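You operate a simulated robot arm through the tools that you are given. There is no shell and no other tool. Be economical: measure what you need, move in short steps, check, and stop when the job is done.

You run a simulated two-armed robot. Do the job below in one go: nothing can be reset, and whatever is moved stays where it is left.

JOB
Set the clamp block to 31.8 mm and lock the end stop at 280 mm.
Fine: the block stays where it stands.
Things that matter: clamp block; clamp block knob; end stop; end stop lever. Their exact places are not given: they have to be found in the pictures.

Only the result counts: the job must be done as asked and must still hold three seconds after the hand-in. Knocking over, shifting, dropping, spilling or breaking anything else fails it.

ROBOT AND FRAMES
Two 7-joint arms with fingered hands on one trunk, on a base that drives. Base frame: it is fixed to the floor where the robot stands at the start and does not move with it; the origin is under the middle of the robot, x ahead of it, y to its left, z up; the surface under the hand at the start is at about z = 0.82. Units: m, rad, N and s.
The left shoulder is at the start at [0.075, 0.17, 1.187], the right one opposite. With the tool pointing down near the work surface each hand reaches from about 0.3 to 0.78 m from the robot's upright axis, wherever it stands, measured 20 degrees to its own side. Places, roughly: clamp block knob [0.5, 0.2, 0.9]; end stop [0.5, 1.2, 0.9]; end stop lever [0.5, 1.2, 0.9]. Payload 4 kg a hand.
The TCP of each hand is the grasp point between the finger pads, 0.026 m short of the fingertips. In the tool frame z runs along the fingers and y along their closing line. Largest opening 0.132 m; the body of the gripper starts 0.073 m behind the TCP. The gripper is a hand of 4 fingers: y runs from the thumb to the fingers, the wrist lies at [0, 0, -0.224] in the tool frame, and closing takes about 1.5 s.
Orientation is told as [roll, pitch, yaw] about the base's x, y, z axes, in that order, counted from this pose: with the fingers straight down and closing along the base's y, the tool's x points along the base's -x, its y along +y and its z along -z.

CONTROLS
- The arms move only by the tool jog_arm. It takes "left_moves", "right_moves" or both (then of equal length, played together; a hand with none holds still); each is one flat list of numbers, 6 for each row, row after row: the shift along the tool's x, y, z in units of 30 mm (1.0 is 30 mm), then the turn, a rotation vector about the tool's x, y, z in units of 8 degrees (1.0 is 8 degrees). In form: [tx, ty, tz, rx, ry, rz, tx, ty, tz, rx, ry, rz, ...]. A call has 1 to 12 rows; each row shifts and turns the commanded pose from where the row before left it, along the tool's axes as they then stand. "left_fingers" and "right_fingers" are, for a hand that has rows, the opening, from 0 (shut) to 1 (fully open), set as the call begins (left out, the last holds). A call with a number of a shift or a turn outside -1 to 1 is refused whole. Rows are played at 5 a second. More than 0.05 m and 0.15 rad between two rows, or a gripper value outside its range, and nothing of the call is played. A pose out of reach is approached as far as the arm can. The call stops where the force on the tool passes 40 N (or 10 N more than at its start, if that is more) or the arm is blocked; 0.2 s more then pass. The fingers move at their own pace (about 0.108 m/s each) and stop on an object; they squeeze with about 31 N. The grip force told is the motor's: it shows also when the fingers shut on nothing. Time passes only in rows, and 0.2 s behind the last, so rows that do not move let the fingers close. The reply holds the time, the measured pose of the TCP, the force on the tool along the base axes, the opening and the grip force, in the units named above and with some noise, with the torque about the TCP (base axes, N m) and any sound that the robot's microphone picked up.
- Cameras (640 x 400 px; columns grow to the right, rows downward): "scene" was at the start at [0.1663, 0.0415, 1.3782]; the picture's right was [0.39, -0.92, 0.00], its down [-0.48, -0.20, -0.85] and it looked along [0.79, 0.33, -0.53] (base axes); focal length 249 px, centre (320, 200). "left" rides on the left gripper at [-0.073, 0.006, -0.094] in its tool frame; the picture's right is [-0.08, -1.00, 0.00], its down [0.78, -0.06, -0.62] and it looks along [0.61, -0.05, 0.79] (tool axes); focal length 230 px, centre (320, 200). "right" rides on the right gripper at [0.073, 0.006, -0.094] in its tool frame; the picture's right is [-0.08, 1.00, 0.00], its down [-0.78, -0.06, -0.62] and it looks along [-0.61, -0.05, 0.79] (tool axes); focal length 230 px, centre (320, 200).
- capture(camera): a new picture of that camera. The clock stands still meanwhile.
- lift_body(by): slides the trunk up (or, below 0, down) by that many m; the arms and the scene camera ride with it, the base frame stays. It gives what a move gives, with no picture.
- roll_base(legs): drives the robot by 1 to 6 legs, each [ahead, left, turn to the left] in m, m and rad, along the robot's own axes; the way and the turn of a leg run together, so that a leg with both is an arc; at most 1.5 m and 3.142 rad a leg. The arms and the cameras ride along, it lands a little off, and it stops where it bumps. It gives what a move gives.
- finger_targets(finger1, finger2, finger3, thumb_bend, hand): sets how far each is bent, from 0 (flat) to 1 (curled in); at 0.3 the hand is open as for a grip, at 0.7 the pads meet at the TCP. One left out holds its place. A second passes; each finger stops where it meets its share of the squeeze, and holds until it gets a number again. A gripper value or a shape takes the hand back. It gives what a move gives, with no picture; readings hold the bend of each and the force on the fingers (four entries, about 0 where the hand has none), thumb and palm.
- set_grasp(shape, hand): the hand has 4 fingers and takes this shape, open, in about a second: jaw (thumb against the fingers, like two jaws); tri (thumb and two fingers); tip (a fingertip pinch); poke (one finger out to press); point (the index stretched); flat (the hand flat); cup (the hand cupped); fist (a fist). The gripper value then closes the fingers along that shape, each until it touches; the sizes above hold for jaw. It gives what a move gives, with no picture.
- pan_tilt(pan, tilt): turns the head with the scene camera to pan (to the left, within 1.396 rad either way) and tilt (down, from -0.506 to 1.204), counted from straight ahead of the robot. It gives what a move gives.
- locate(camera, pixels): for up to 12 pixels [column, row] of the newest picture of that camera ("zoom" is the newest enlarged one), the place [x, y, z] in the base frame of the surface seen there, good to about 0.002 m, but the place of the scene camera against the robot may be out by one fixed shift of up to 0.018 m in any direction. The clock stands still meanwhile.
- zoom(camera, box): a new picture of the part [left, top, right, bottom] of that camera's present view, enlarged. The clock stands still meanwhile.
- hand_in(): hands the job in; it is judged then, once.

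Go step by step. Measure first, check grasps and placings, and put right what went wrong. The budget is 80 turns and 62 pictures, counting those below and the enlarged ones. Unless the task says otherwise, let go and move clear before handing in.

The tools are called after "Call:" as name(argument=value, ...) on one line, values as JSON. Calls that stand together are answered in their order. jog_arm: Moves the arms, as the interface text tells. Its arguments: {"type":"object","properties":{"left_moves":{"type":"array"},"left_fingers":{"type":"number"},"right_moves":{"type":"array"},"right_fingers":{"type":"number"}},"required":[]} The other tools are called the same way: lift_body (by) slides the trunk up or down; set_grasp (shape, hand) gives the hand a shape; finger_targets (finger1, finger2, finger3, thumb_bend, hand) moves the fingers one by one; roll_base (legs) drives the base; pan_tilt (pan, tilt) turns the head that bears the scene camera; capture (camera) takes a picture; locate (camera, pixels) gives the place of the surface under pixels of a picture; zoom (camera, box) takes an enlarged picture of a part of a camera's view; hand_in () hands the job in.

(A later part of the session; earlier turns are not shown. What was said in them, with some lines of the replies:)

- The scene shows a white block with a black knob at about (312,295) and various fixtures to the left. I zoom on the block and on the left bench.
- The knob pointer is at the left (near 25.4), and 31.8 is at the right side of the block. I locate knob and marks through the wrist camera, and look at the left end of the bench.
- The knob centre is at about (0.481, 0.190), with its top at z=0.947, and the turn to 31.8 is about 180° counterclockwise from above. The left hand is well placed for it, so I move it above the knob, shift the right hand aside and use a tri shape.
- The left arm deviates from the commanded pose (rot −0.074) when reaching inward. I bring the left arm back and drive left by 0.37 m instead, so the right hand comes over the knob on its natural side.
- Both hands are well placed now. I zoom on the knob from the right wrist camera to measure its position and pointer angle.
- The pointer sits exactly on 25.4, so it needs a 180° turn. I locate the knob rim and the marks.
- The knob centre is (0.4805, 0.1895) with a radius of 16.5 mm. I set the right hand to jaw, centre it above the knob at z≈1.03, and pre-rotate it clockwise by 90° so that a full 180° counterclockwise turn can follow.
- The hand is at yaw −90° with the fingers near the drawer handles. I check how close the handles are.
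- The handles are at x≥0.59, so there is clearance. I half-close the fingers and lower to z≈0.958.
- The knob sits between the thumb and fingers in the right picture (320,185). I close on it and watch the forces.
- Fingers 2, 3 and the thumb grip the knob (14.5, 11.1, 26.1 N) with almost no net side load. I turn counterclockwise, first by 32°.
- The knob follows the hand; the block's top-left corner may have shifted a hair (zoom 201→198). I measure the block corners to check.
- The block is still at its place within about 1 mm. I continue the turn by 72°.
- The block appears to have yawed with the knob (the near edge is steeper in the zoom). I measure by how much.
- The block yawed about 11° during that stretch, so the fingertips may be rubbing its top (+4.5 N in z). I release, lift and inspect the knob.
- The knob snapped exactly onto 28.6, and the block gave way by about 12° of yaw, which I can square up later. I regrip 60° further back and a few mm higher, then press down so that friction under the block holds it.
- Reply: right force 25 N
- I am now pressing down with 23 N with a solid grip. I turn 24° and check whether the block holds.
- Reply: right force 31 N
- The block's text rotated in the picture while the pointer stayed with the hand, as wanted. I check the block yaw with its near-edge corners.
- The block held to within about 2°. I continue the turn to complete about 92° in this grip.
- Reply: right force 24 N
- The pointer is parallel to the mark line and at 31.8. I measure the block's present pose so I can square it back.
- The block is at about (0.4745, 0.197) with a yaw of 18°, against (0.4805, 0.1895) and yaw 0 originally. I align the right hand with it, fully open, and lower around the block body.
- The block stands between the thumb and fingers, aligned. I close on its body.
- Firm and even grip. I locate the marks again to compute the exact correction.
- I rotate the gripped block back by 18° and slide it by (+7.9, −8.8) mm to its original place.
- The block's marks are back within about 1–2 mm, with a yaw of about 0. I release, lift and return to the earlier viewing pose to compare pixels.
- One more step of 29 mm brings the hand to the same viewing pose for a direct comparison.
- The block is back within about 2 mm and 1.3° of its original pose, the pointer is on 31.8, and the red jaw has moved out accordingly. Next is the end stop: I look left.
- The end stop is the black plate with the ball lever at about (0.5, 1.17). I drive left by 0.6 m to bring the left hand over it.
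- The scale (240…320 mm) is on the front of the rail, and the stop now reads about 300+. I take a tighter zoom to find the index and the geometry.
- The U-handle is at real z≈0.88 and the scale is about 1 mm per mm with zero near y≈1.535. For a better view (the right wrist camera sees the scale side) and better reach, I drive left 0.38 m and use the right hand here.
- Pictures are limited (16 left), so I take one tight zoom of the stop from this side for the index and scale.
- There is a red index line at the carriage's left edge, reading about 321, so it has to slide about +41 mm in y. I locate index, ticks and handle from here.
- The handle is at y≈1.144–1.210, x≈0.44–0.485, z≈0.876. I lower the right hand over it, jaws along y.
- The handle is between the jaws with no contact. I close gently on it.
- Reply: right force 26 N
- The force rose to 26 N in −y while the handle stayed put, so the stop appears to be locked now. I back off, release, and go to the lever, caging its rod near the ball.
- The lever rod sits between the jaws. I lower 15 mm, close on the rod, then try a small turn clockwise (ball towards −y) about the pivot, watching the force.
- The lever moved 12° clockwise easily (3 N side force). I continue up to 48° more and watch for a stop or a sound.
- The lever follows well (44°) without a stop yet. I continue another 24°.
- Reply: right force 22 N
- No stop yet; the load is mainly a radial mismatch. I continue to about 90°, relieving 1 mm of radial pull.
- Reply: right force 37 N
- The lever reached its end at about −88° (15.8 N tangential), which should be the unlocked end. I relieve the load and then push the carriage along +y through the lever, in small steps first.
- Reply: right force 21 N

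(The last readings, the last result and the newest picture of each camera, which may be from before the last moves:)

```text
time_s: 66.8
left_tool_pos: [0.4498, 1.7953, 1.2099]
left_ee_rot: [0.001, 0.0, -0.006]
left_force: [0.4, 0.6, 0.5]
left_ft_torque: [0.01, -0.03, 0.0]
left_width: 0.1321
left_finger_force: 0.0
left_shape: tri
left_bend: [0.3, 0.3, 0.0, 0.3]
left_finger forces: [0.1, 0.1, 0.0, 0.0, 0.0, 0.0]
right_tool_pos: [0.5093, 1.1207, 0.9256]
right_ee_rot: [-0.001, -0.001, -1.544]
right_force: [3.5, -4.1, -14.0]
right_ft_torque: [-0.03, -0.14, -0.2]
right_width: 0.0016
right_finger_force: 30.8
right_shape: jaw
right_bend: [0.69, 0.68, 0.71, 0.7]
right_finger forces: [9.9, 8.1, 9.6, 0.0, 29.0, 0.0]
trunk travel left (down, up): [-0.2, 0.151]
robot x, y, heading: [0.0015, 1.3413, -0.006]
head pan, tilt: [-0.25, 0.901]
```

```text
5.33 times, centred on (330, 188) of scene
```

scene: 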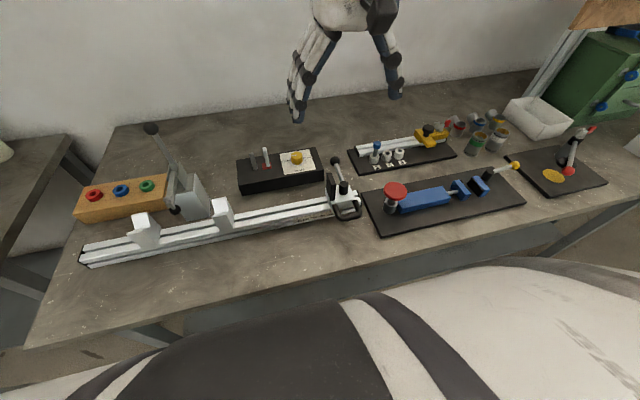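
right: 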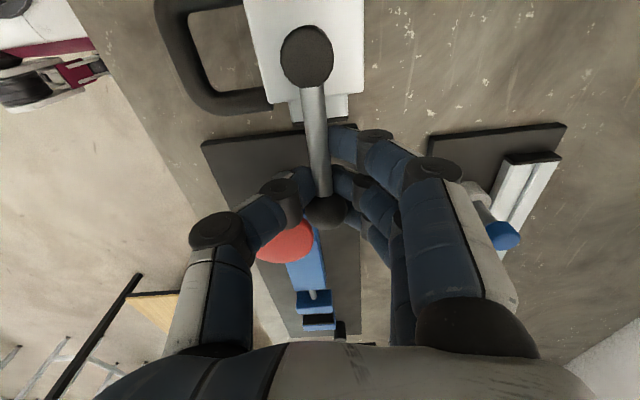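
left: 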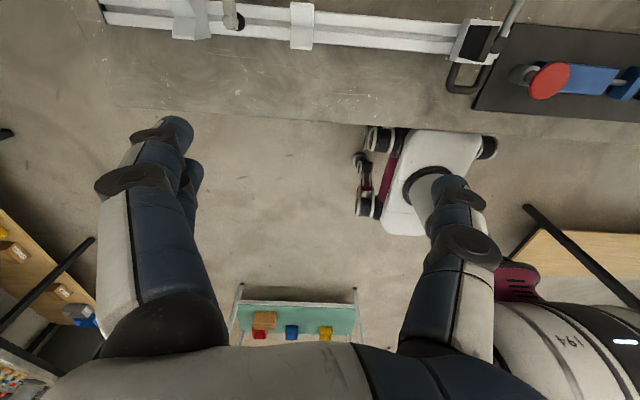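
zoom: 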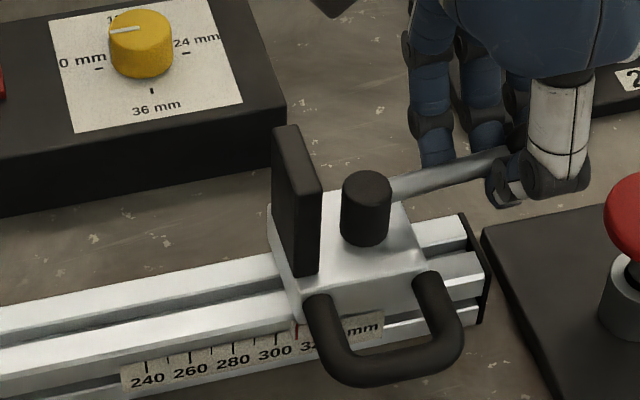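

The carriage slides now: the red index is at about zoom column 297, a reading of roughly 308. I measure the index against the ticks.

Call:
locate(camera="zoom", pixels=[[147, 366], [190, 359], [233, 352], [275, 344], [297, 333], [297, 326], [285, 300], [322, 270], [270, 215]])

```text
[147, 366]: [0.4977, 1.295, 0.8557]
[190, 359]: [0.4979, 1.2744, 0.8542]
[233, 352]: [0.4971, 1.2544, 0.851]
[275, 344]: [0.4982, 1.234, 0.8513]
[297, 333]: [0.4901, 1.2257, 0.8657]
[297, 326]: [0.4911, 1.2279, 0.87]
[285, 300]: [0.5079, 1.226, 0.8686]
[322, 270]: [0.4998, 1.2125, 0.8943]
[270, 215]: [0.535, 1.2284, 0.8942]
```

The index reads about 307.5 mm, so it needs 27.5 mm more. I push 25.5 mm, then check finely.

Call:
jog_arm(right_moves=[0.17, 0, 0, 0, 0, 0, 0.17, 0, 0, 0, 0, 0, 0.17, 0, 0, 0, 0, 0, 0.17, 0, 0, 0, 0, 0, 0.17, 0, 0, 0, 0, 0])

Call:
zoom(camera="scene", box=[292, 190, 340, 220])

```text
time_s: 68.0
left_tool_pos: [0.4502, 1.7951, 1.2107]
left_ee_rot: [-0.001, 0.003, -0.005]
left_force: [0.4, 0.6, 0.3]
left_ft_torque: [0.04, 0.03, 0.02]
left_width: 0.1319
left_finger_force: 0.1
left_shape: tri
left_bend: [0.3, 0.3, 0.0, 0.3]
left_finger forces: [0.0, 0.0, 0.0, 0.1, 0.0, 0.0]
right_tool_pos: [0.5089, 1.1477, 0.926]
right_ee_rot: [0.0, 0.0, -1.541]
right_force: [7.2, -3.6, -10.9]
right_ft_torque: [-0.05, -0.16, -0.21]
right_width: 0.0018
right_finger_force: 31.3
right_shape: jaw
right_bend: [0.69, 0.69, 0.71, 0.7]
right_finger forces: [10.3, 8.2, 9.7, 0.1, 27.0, 0.0]
trunk travel left (down, up): [-0.2, 0.151]
robot x, y, heading: [0.0008, 1.3441, -0.005]
head pan, tilt: [-0.25, 0.901]
```

```text
13.33 times, centred on (316, 205) of scene
```

zoom: 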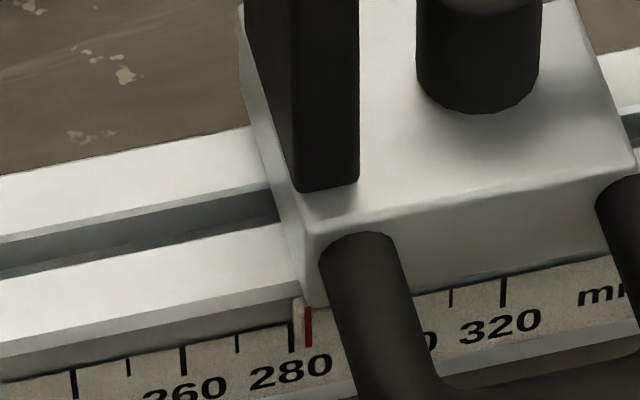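

The red index is at column 308, the 280 tick at column 290 (5.4 px/mm), with some parallax. I locate both for true y.

Call:
locate(camera="zoom", pixels=[[308, 315], [308, 325], [308, 335], [308, 342], [290.5, 330], [290.5, 340], [183, 360], [75, 385], [301, 320], [504, 292], [303, 335], [318, 335]])

```text
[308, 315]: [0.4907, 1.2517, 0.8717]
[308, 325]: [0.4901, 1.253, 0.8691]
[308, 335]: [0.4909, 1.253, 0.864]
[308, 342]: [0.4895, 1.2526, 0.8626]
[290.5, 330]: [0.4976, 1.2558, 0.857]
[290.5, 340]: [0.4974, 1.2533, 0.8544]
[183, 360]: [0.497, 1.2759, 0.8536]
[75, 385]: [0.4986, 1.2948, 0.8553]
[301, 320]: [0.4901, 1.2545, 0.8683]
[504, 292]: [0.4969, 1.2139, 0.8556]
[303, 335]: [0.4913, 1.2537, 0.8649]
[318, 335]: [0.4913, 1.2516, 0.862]
```

The index is at y=1.2526 and the 280 tick at y=1.2547, so it reads about 282. I nudge +2 mm.

Call:
jog_arm(right_moves=[0.035, 0, 0, 0, 0, 0, 0.035, 0, 0, 0, 0, 0, 0, 0, 0, 0, 0, 0])

Call:
zoom(camera="scene", box=[292, 190, 340, 220])

```text
time_s: 68.8
left_tool_pos: [0.4513, 1.7949, 1.2096]
left_ee_rot: [0.002, 0.002, -0.005]
left_force: [-0.6, 0.7, 0.4]
left_ft_torque: [0.0, 0.0, 0.0]
left_width: 0.1321
left_finger_force: 0.1
left_shape: tri
left_bend: [0.3, 0.3, 0.0, 0.3]
left_finger forces: [0.0, 0.0, 0.0, 0.0, 0.0, 0.0]
right_tool_pos: [0.5101, 1.1498, 0.925]
right_ee_rot: [0.001, 0.001, -1.541]
right_force: [8.6, -3.3, -10.1]
right_ft_torque: [-0.08, -0.18, -0.18]
right_width: 0.0017
right_finger_force: 30.5
right_shape: jaw
right_bend: [0.69, 0.69, 0.71, 0.71]
right_finger forces: [10.3, 8.2, 9.5, 0.0, 26.2, 0.1]
trunk travel left (down, up): [-0.2, 0.151]
robot x, y, heading: [0.003, 1.3418, -0.007]
head pan, tilt: [-0.25, 0.901]
```

```text
13.33 times, centred on (316, 205) of scene
```

zoom: 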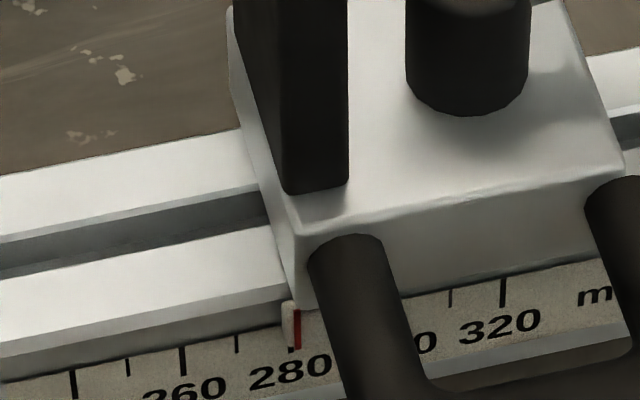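

The index moved 2 mm; corrected for parallax it now reads about 280. I swing the lever back (counterclockwise) to lock it, first 48°.

Call:
jog_arm(right_moves=[0.021, 0.3, 0, 0, 0, -1, 0.021, 0.3, 0, 0, 0, -1, 0.021, 0.3, 0, 0, 0, -1, 0.021, 0.3, 0, 0, 0, -1, 0.021, 0.3, 0, 0, 0, -1, 0.021, 0.3, 0, 0, 0, -1])

```text
time_s: 70.2
left_tool_pos: [0.4504, 1.7954, 1.2101]
left_ee_rot: [-0.001, 0.002, -0.006]
left_force: [-0.1, 0.0, 0.3]
left_ft_torque: [-0.01, 0.05, 0.03]
left_width: 0.1319
left_finger_force: 0.1
left_shape: tri
left_bend: [0.3, 0.3, 0.0, 0.3]
left_finger forces: [0.0, 0.0, 0.1, 0.0, 0.0, 0.1]
right_tool_pos: [0.5554, 1.1724, 0.9247]
right_ee_rot: [-0.002, 0.002, -0.701]
right_force: [3.3, -4.0, -12.4]
right_ft_torque: [0.01, -0.12, -0.13]
right_width: 0.0017
right_finger_force: 31.2
right_shape: jaw
right_bend: [0.69, 0.69, 0.71, 0.71]
right_finger forces: [9.4, 8.2, 9.8, 0.1, 29.7, 0.0]
trunk travel left (down, up): [-0.2, 0.151]
robot x, y, heading: [0.0037, 1.3417, -0.005]
head pan, tilt: [-0.25, 0.901]
```

Low forces so far. I finish the swing to the original lever direction (40° more, with a small overshoot to seat it at its end).

Call:
jog_arm(right_moves=[0.021, 0.3, 0, 0, 0, -1, 0.021, 0.3, 0, 0, 0, -1, 0.021, 0.3, 0, 0, 0, -1, 0.021, 0.3, 0, 0, 0, -1, 0.021, 0.3, 0, 0, 0, -1])

Call:
zoom(camera="scene", box=[292, 190, 340, 220])

```text
time_s: 71.4
left_tool_pos: [0.4506, 1.7944, 1.21]
left_ee_rot: [0.001, 0.002, -0.005]
left_force: [0.4, -0.6, 0.7]
left_ft_torque: [-0.03, -0.02, -0.01]
left_width: 0.1318
left_finger_force: 0.0
left_shape: tri
left_bend: [0.3, 0.3, 0.0, 0.3]
left_finger forces: [0.1, 0.0, 0.1, 0.0, 0.0, 0.0]
right_tool_pos: [0.5707, 1.2131, 0.9253]
right_ee_rot: [0.002, 0.001, -0.004]
right_force: [-0.1, -3.9, -14.0]
right_ft_torque: [0.0, -0.01, -0.05]
right_width: 0.0014
right_finger_force: 31.1
right_shape: jaw
right_bend: [0.7, 0.69, 0.71, 0.71]
right_finger forces: [9.6, 8.1, 8.1, 0.0, 30.3, 0.0]
trunk travel left (down, up): [-0.2, 0.151]
robot x, y, heading: [0.0013, 1.3393, -0.003]
head pan, tilt: [-0.25, 0.901]
```

```text
13.33 times, centred on (316, 205) of scene
```

zoom: 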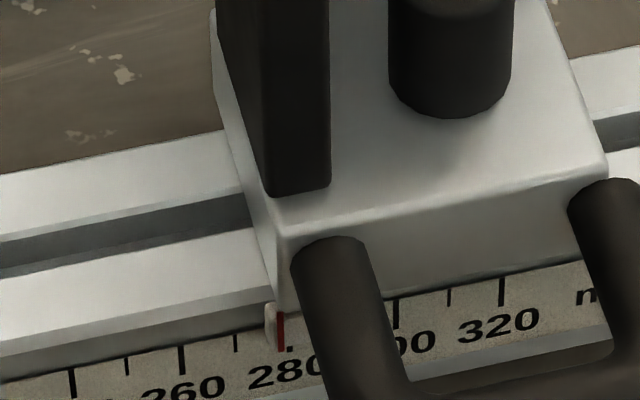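

The index ended at column 280.5 (about 277), because the swing carried the carriage +3 mm. I swing back 64°, shift −3.1 mm in y, and repeat the same locking swing so the drift lands it on 280.

Call:
jog_arm(right_moves=[0.021, -0.3, 0, 0, 0, 1, 0.021, -0.3, 0, 0, 0, 1, 0.021, -0.3, 0, 0, 0, 1, 0.021, -0.3, 0, 0, 0, 1, 0.021, -0.3, 0, 0, 0, 1, 0.021, -0.3, 0, 0, 0, 1, 0.021, -0.3, 0, 0, 0, 1, 0.021, -0.3, 0, 0, 0, 1, -0.047, -0.0225, 0, 0, 0, 0, -0.047, -0.0225, 0, 0, 0, 0])

Call:
jog_arm(right_moves=[0.021, 0.3, 0, 0, 0, -1, 0.021, 0.3, 0, 0, 0, -1, 0.021, 0.3, 0, 0, 0, -1, 0.021, 0.3, 0, 0, 0, -1, 0.021, 0.3, 0, 0, 0, -1, 0.021, 0.3, 0, 0, 0, -1, 0.021, 0.3, 0, 0, 0, -1, 0.021, 0.3, 0, 0, 0, -1])

Call:
zoom(camera="scene", box=[292, 190, 340, 220])

```text
time_s: 73.6
left_tool_pos: [0.451, 1.7956, 1.2091]
left_ee_rot: [0.002, 0.002, -0.005]
left_force: [-0.3, 1.0, 0.0]
left_ft_torque: [0.02, 0.02, -0.02]
left_width: 0.132
left_finger_force: 0.0
left_shape: tri
left_bend: [0.3, 0.3, 0.0, 0.3]
left_finger forces: [0.0, 0.0, 0.1, 0.0, 0.0, 0.0]
right_tool_pos: [0.5353, 1.1527, 0.9259]
right_ee_rot: [-0.003, 0.0, -1.125]
right_force: [4.3, 3.8, -19.8]
right_ft_torque: [0.08, -0.08, -0.23]
right_width: 0.0018
right_finger_force: 30.8
right_shape: jaw
right_bend: [0.69, 0.68, 0.71, 0.71]
right_finger forces: [10.8, 9.6, 9.6, 0.0, 27.8, 0.0]
trunk travel left (down, up): [-0.2, 0.151]
robot x, y, heading: [0.0019, 1.3412, -0.002]
head pan, tilt: [-0.25, 0.901]
```

```text
time_s: 75.4
left_tool_pos: [0.4505, 1.7943, 1.2105]
left_ee_rot: [0.001, 0.002, -0.005]
left_force: [0.0, 0.3, 0.0]
left_ft_torque: [0.03, 0.0, -0.05]
left_width: 0.1318
left_finger_force: 0.0
left_shape: tri
left_bend: [0.3, 0.3, 0.0, 0.3]
left_finger forces: [0.0, 0.1, 0.0, 0.0, 0.0, 0.0]
right_tool_pos: [0.5708, 1.2087, 0.9253]
right_ee_rot: [0.003, 0.003, -0.005]
right_force: [-3.0, -6.0, -20.4]
right_ft_torque: [-0.04, 0.01, -0.1]
right_width: 0.0015
right_finger_force: 31.0
right_shape: jaw
right_bend: [0.7, 0.69, 0.71, 0.71]
right_finger forces: [9.2, 8.5, 8.6, 0.0, 32.3, 0.0]
trunk travel left (down, up): [-0.2, 0.151]
robot x, y, heading: [0.0029, 1.3405, -0.006]
head pan, tilt: [-0.25, 0.901]
```

```text
13.33 times, centred on (316, 205) of scene
```

zoom: 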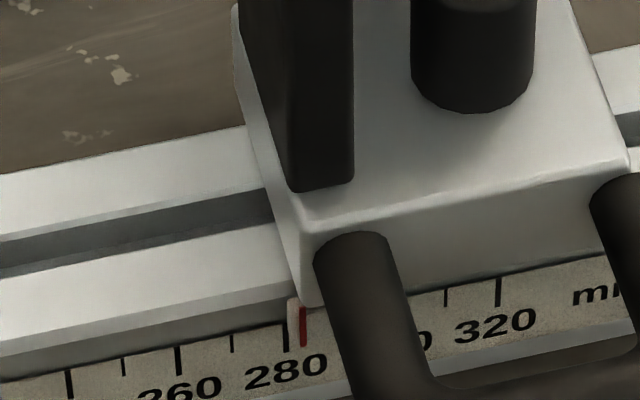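

Ticks in this view are 260→179 and 280→286, with red at 303, so it reads about 281.8 after parallax. I repeat the swing with a +1.8 mm shift.

Call:
jog_arm(right_moves=[0.021, -0.3, 0, 0, 0, 1, 0.021, -0.3, 0, 0, 0, 1, 0.021, -0.3, 0, 0, 0, 1, 0.021, -0.3, 0, 0, 0, 1, 0.021, -0.3, 0, 0, 0, 1, 0.021, -0.3, 0, 0, 0, 1, 0.021, -0.3, 0, 0, 0, 1, 0.021, -0.3, 0, 0, 0, 1, 0.027, 0.013, 0, 0, 0, 0, 0.027, 0.013, 0, 0, 0, 0])

Call:
jog_arm(right_moves=[0.021, 0.3, 0, 0, 0, -1, 0.021, 0.3, 0, 0, 0, -1, 0.021, 0.3, 0, 0, 0, -1, 0.021, 0.3, 0, 0, 0, -1, 0.021, 0.3, 0, 0, 0, -1, 0.021, 0.3, 0, 0, 0, -1, 0.021, 0.3, 0, 0, 0, -1, 0.021, 0.3, 0, 0, 0, -1])

Call:
zoom(camera="scene", box=[292, 190, 340, 220])

```text
time_s: 77.6
left_tool_pos: [0.4507, 1.7945, 1.2088]
left_ee_rot: [0.002, 0.001, -0.004]
left_force: [0.2, 0.3, -0.2]
left_ft_torque: [0.0, -0.04, 0.0]
left_width: 0.1319
left_finger_force: 0.1
left_shape: tri
left_bend: [0.3, 0.3, 0.0, 0.3]
left_finger forces: [0.1, 0.1, 0.0, 0.0, 0.0, 0.0]
right_tool_pos: [0.5358, 1.1529, 0.9244]
right_ee_rot: [-0.002, 0.002, -1.124]
right_force: [6.4, -4.1, -20.9]
right_ft_torque: [-0.03, -0.11, -0.21]
right_width: 0.001
right_finger_force: 31.0
right_shape: jaw
right_bend: [0.69, 0.68, 0.71, 0.71]
right_finger forces: [10.4, 9.6, 10.2, 0.1, 27.5, 0.0]
trunk travel left (down, up): [-0.2, 0.151]
robot x, y, heading: [0.0025, 1.3395, -0.007]
head pan, tilt: [-0.25, 0.901]
```

```text
time_s: 79.4
left_tool_pos: [0.4527, 1.7934, 1.2094]
left_ee_rot: [0.002, 0.0, -0.006]
left_force: [-0.3, -0.7, -0.2]
left_ft_torque: [-0.01, -0.01, 0.02]
left_width: 0.1317
left_finger_force: 0.1
left_shape: tri
left_bend: [0.3, 0.3, 0.0, 0.3]
left_finger forces: [0.1, 0.0, 0.0, 0.0, 0.0, 0.1]
right_tool_pos: [0.572, 1.2108, 0.9253]
right_ee_rot: [0.0, 0.004, -0.004]
right_force: [-3.7, -5.5, -22.1]
right_ft_torque: [0.0, 0.0, -0.15]
right_width: 0.0012
right_finger_force: 31.1
right_shape: jaw
right_bend: [0.7, 0.68, 0.71, 0.71]
right_finger forces: [9.5, 8.7, 9.0, 0.0, 33.1, 0.0]
trunk travel left (down, up): [-0.2, 0.151]
robot x, y, heading: [-0.0009, 1.3406, -0.007]
head pan, tilt: [-0.25, 0.901]
```

```text
13.33 times, centred on (316, 205) of scene
```

zoom: 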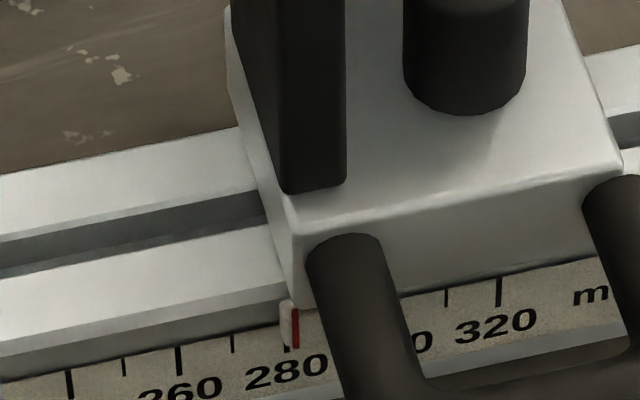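

Red is at 296 against the 280 tick at about 286.5, which is about 280.4 after parallax. I confirm with locate.

Call:
locate(camera="zoom", pixels=[[296, 315], [296, 322], [296, 330], [296, 338], [296, 345], [179, 360], [179, 350], [71, 385], [71, 375], [499, 285], [499, 298], [233, 342]])

```text
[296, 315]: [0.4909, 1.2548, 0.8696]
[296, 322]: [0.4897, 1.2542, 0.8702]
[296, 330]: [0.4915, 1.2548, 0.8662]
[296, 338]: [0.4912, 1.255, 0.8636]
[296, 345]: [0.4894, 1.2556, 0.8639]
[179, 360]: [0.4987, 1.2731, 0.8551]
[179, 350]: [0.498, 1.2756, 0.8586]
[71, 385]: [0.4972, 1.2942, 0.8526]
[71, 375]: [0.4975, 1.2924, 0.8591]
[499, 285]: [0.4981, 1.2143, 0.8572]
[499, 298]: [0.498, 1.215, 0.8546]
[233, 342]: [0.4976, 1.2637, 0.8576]
```

By locate it reads 279.2 and by pixels 280.4, so it is at 280 within the measuring error. I release the lever, rise, and check the lever's seating and the index.

Call:
jog_arm(right_moves=[0, 0, 0, 0, 0, 0, 0, 0, 0, 0, 0, 0, 0, 0, 0, 0, 0, 0, 0, 0, 0, 0, 0, 0, 0, 0, -0.6, 0, 0, 0, 0, 0, -0.6, 0, 0, 0], right_fingers=0.45)

Call:
capture(camera="right")

Call:
locate(camera="right", pixels=[[307, 60], [312, 110], [316, 150], [319, 190], [319, 200]])

```text
time_s: 80.8
left_tool_pos: [0.4483, 1.7953, 1.2117]
left_ee_rot: [-0.001, 0.001, -0.003]
left_force: [0.2, 0.1, -0.6]
left_ft_torque: [0.0, 0.03, 0.0]
left_width: 0.1318
left_finger_force: 0.0
left_shape: tri
left_bend: [0.3, 0.3, 0.0, 0.3]
left_finger forces: [0.0, 0.0, 0.0, 0.0, 0.1, 0.0]
right_tool_pos: [0.5724, 1.2127, 0.9632]
right_ee_rot: [0.0, 0.001, -0.005]
right_force: [0.3, -0.2, 0.5]
right_ft_torque: [0.01, 0.03, -0.04]
right_width: 0.0586
right_finger_force: 0.1
right_shape: jaw
right_bend: [0.73, 0.73, 0.73, 0.7]
right_finger forces: [0.0, 0.0, 0.1, 0.0, 0.0, 0.0]
trunk travel left (down, up): [-0.2, 0.151]
robot x, y, heading: [0.0059, 1.3444, -0.012]
head pan, tilt: [-0.25, 0.901]
```

```text
3 pictures are left
```

right: 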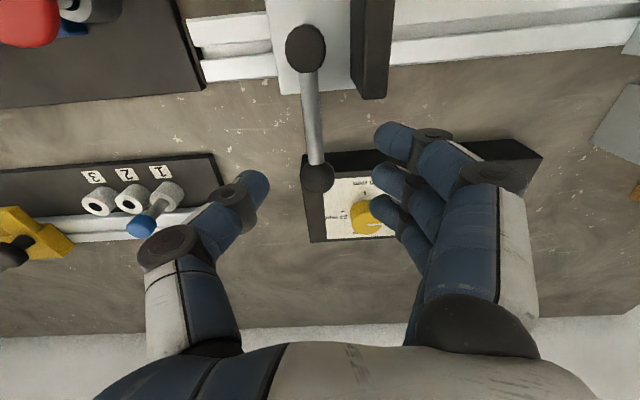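

```text
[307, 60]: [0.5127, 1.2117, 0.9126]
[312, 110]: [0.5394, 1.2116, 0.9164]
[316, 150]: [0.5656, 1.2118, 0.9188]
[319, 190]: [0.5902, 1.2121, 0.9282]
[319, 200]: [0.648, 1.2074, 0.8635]
```

The lever now lies at 0° (it was about −5° initially), so it is fully swung. I verify the lock by gripping the handle again and pushing gently, as in the first test.

Call:
jog_arm(right_moves=[0, 0, -1, 0, 0, 0, 0, 0, -1, 0, 0, 0, 1, 0.023, 0, 0, 0, 0, 1, 0.023, 0, 0, 0, 0, 1, 0.023, 0, 0, 0, 0, 1, 0.023, 0, 0, 0, 0, 0.08, 0, 0.88, 0, 0, 0, 0, 0, 0.88, 0, 0, 0, 0, 0, 0.88, 0, 0, 0, 0, 0, 0.88, 0, 0, 0, 0, 0, 0.9, 0, 0, 0], right_fingers=0.75)

Call:
jog_arm(right_moves=[0, 0, 0, 0, 0, 0, 0, 0, 0, 0, 0, 0, 0, 0, 0, 0, 0, 0, 0, 0, 0, 0, 0, 0], right_fingers=0.42)

Call:
jog_arm(right_moves=[0, -0.1, 0, 0, 0, 0, 0, -0.1, 0, 0, 0, 0])

```text
time_s: 83.2
left_tool_pos: [0.4505, 1.7956, 1.2091]
left_ee_rot: [-0.001, 0.0, -0.007]
left_force: [0.5, 0.7, 0.1]
left_ft_torque: [0.01, -0.02, 0.02]
left_width: 0.1317
left_finger_force: 0.0
left_shape: tri
left_bend: [0.3, 0.3, 0.0, 0.3]
left_finger forces: [0.0, 0.1, 0.0, 0.0, 0.0, 0.1]
right_tool_pos: [0.4494, 1.2161, 0.8895]
right_ee_rot: [-0.002, 0.001, -0.006]
right_force: [1.1, -0.2, 0.0]
right_ft_torque: [0.03, 0.03, 0.0]
right_width: 0.0989
right_finger_force: 0.1
right_shape: jaw
right_bend: [0.64, 0.64, 0.64, 0.6]
right_finger forces: [0.0, 0.0, 0.1, 0.0, 0.1, 0.0]
trunk travel left (down, up): [-0.2, 0.151]
robot x, y, heading: [0.0042, 1.3399, -0.006]
head pan, tilt: [-0.25, 0.901]
```

```text
time_s: 84.2
left_tool_pos: [0.4498, 1.7941, 1.2113]
left_ee_rot: [0.001, -0.001, -0.006]
left_force: [-0.1, 0.0, -0.2]
left_ft_torque: [0.01, -0.01, 0.02]
left_width: 0.1319
left_finger_force: 0.1
left_shape: tri
left_bend: [0.3, 0.3, 0.0, 0.3]
left_finger forces: [0.0, 0.0, 0.0, 0.0, 0.1, 0.0]
right_tool_pos: [0.4482, 1.2156, 0.89]
right_ee_rot: [0.001, 0.001, -0.007]
right_force: [-2.2, -5.3, -4.0]
right_ft_torque: [-0.06, 0.03, 0.06]
right_width: 0.0438
right_finger_force: 31.0
right_shape: jaw
right_bend: [0.69, 0.73, 0.73, 0.7]
right_finger forces: [0.0, 10.5, 10.5, 0.0, 27.1, 0.1]
trunk travel left (down, up): [-0.2, 0.151]
robot x, y, heading: [-0.0003, 1.3432, -0.007]
head pan, tilt: [-0.25, 0.901]
```

```text
time_s: 84.8
left_tool_pos: [0.4494, 1.7964, 1.2111]
left_ee_rot: [0.0, 0.001, -0.004]
left_force: [0.0, 0.1, 0.4]
left_ft_torque: [-0.01, 0.01, 0.02]
left_width: 0.132
left_finger_force: 0.0
left_shape: tri
left_bend: [0.3, 0.3, 0.0, 0.3]
left_finger forces: [0.0, 0.1, 0.0, 0.1, 0.1, 0.0]
right_tool_pos: [0.4493, 1.2117, 0.8909]
right_ee_rot: [0.0, 0.0, -0.005]
right_force: [-5.1, 5.5, -5.5]
right_ft_torque: [0.26, 0.1, 0.14]
right_width: 0.0423
right_finger_force: 30.9
right_shape: jaw
right_bend: [0.69, 0.73, 0.73, 0.7]
right_finger forces: [0.0, 13.8, 13.7, 0.0, 24.3, 0.0]
trunk travel left (down, up): [-0.2, 0.151]
robot x, y, heading: [0.0012, 1.3355, -0.004]
head pan, tilt: [-0.25, 0.901]
```

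The force rose 10.8 N over 6 mm, the same stiffness as in the first test (about 2 N/mm). I push 4.5 mm more to discriminate locked from mere friction.

Call:
jog_arm(right_moves=[0, -0.1, 0, 0, 0, 0, 0, -0.1, 0, 0, 0, 0])

Call:
zoom(camera="scene", box=[292, 190, 340, 220])

```text
time_s: 85.4
left_tool_pos: [0.4481, 1.798, 1.2105]
left_ee_rot: [-0.001, -0.001, -0.005]
left_force: [-0.2, 0.4, -0.3]
left_ft_torque: [0.02, 0.0, 0.0]
left_width: 0.1318
left_finger_force: 0.1
left_shape: tri
left_bend: [0.3, 0.3, 0.0, 0.3]
left_finger forces: [0.0, 0.1, 0.1, 0.0, 0.1, 0.0]
right_tool_pos: [0.449, 1.2058, 0.8905]
right_ee_rot: [0.0, 0.0, -0.004]
right_force: [-7.5, 17.7, -10.0]
right_ft_torque: [0.55, 0.13, 0.33]
right_width: 0.0416
right_finger_force: 30.8
right_shape: jaw
right_bend: [0.69, 0.71, 0.72, 0.71]
right_finger forces: [0.0, 16.6, 16.3, 0.1, 19.6, 0.0]
trunk travel left (down, up): [-0.2, 0.151]
robot x, y, heading: [0.0016, 1.3368, -0.006]
head pan, tilt: [-0.25, 0.901]
```

```text
13.33 times, centred on (316, 205) of scene
```

zoom: 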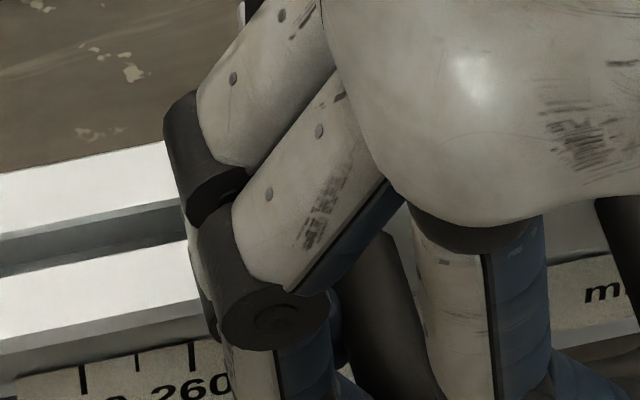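

The force rose linearly to 17.7 N, well above the sliding friction, so the stop is locked. I relieve the load, release and move clear, then check the reading.

Call:
jog_arm(right_moves=[0, 0.17, 0, 0, 0, 0, 0, 0.18, 0, 0, 0, 0])

Call:
jog_arm(right_moves=[0, 0, 0, 0, 0, 0, 0, 0, 0, 0, 0, 0, 0, 0, 0, 0, 0, 0, 0, 0, -0.9, 0, 0, 0, 0, 0, -0.9, 0, 0, 0, 0, 0, -0.9, 0, 0, 0, 0, 0, -0.9, 0, 0, 0, 0, 0, -0.9, 0, 0, 0, 0, 0, -0.9, 0, 0, 0, 0, 0, -0.9, 0, 0, 0], right_fingers=0.7)

Call:
zoom(camera="scene", box=[292, 190, 340, 220])

```text
time_s: 86.0
left_tool_pos: [0.4494, 1.7946, 1.2113]
left_ee_rot: [0.001, 0.001, -0.007]
left_force: [0.0, -0.1, 0.3]
left_ft_torque: [0.01, 0.04, -0.01]
left_width: 0.1317
left_finger_force: 0.1
left_shape: tri
left_bend: [0.3, 0.3, 0.0, 0.3]
left_finger forces: [0.0, 0.1, 0.0, 0.0, 0.0, 0.1]
right_tool_pos: [0.4483, 1.2125, 0.8893]
right_ee_rot: [-0.005, 0.002, -0.006]
right_force: [-7.2, -5.2, -4.8]
right_ft_torque: [0.08, 0.09, 0.11]
right_width: 0.0423
right_finger_force: 30.5
right_shape: jaw
right_bend: [0.69, 0.72, 0.73, 0.71]
right_finger forces: [0.0, 11.2, 11.1, 0.0, 30.1, 0.0]
trunk travel left (down, up): [-0.2, 0.151]
robot x, y, heading: [0.0017, 1.3358, -0.006]
head pan, tilt: [-0.25, 0.901]
```

```text
time_s: 88.2
left_tool_pos: [0.4484, 1.7969, 1.2097]
left_ee_rot: [0.0, 0.001, -0.005]
left_force: [0.1, 0.4, -0.6]
left_ft_torque: [0.02, 0.0, 0.02]
left_width: 0.1318
left_finger_force: 0.0
left_shape: tri
left_bend: [0.3, 0.3, 0.0, 0.3]
left_finger forces: [0.0, 0.1, 0.0, 0.1, 0.0, 0.0]
right_tool_pos: [0.4468, 1.2152, 1.0805]
right_ee_rot: [-0.001, 0.001, -0.003]
right_force: [-0.5, -0.2, 0.6]
right_ft_torque: [0.0, 0.01, -0.02]
right_width: 0.092
right_finger_force: 0.2
right_shape: jaw
right_bend: [0.68, 0.68, 0.68, 0.64]
right_finger forces: [0.1, 0.0, 0.0, 0.0, 0.1, 0.0]
trunk travel left (down, up): [-0.2, 0.151]
robot x, y, heading: [0.0024, 1.3441, -0.004]
head pan, tilt: [-0.25, 0.901]
```

```text
13.33 times, centred on (316, 205) of scene
```

zoom: 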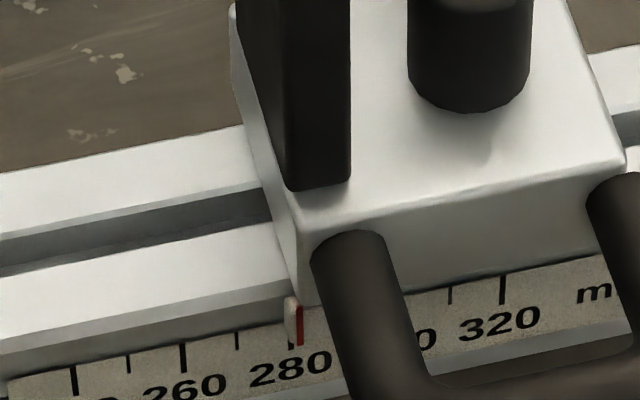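

The index is unchanged (red at 300, 280 tick at 290.5, 260 tick at 183), so the stop held under the push test. Both hands are clear, so I hand in.

Call:
hand_in()

```text
The job is handed in.
```

I set the clamp block to 31.8 mm and locked the end stop at 280 mm, then handed the job in with both hands clear.

- **Clamp block:** the pointer rests on the 31.8 mark. The block slid about 1 cm and turned about 18° while I turned the knob. I moved it back to within about 2 mm and 1.3° of where it stood.
- **End stop:** my two readings of the scale were 279.2 and 280.4 mm. With the lever swung fully back, the stop held against a 17.7 N push and the reading did not change.
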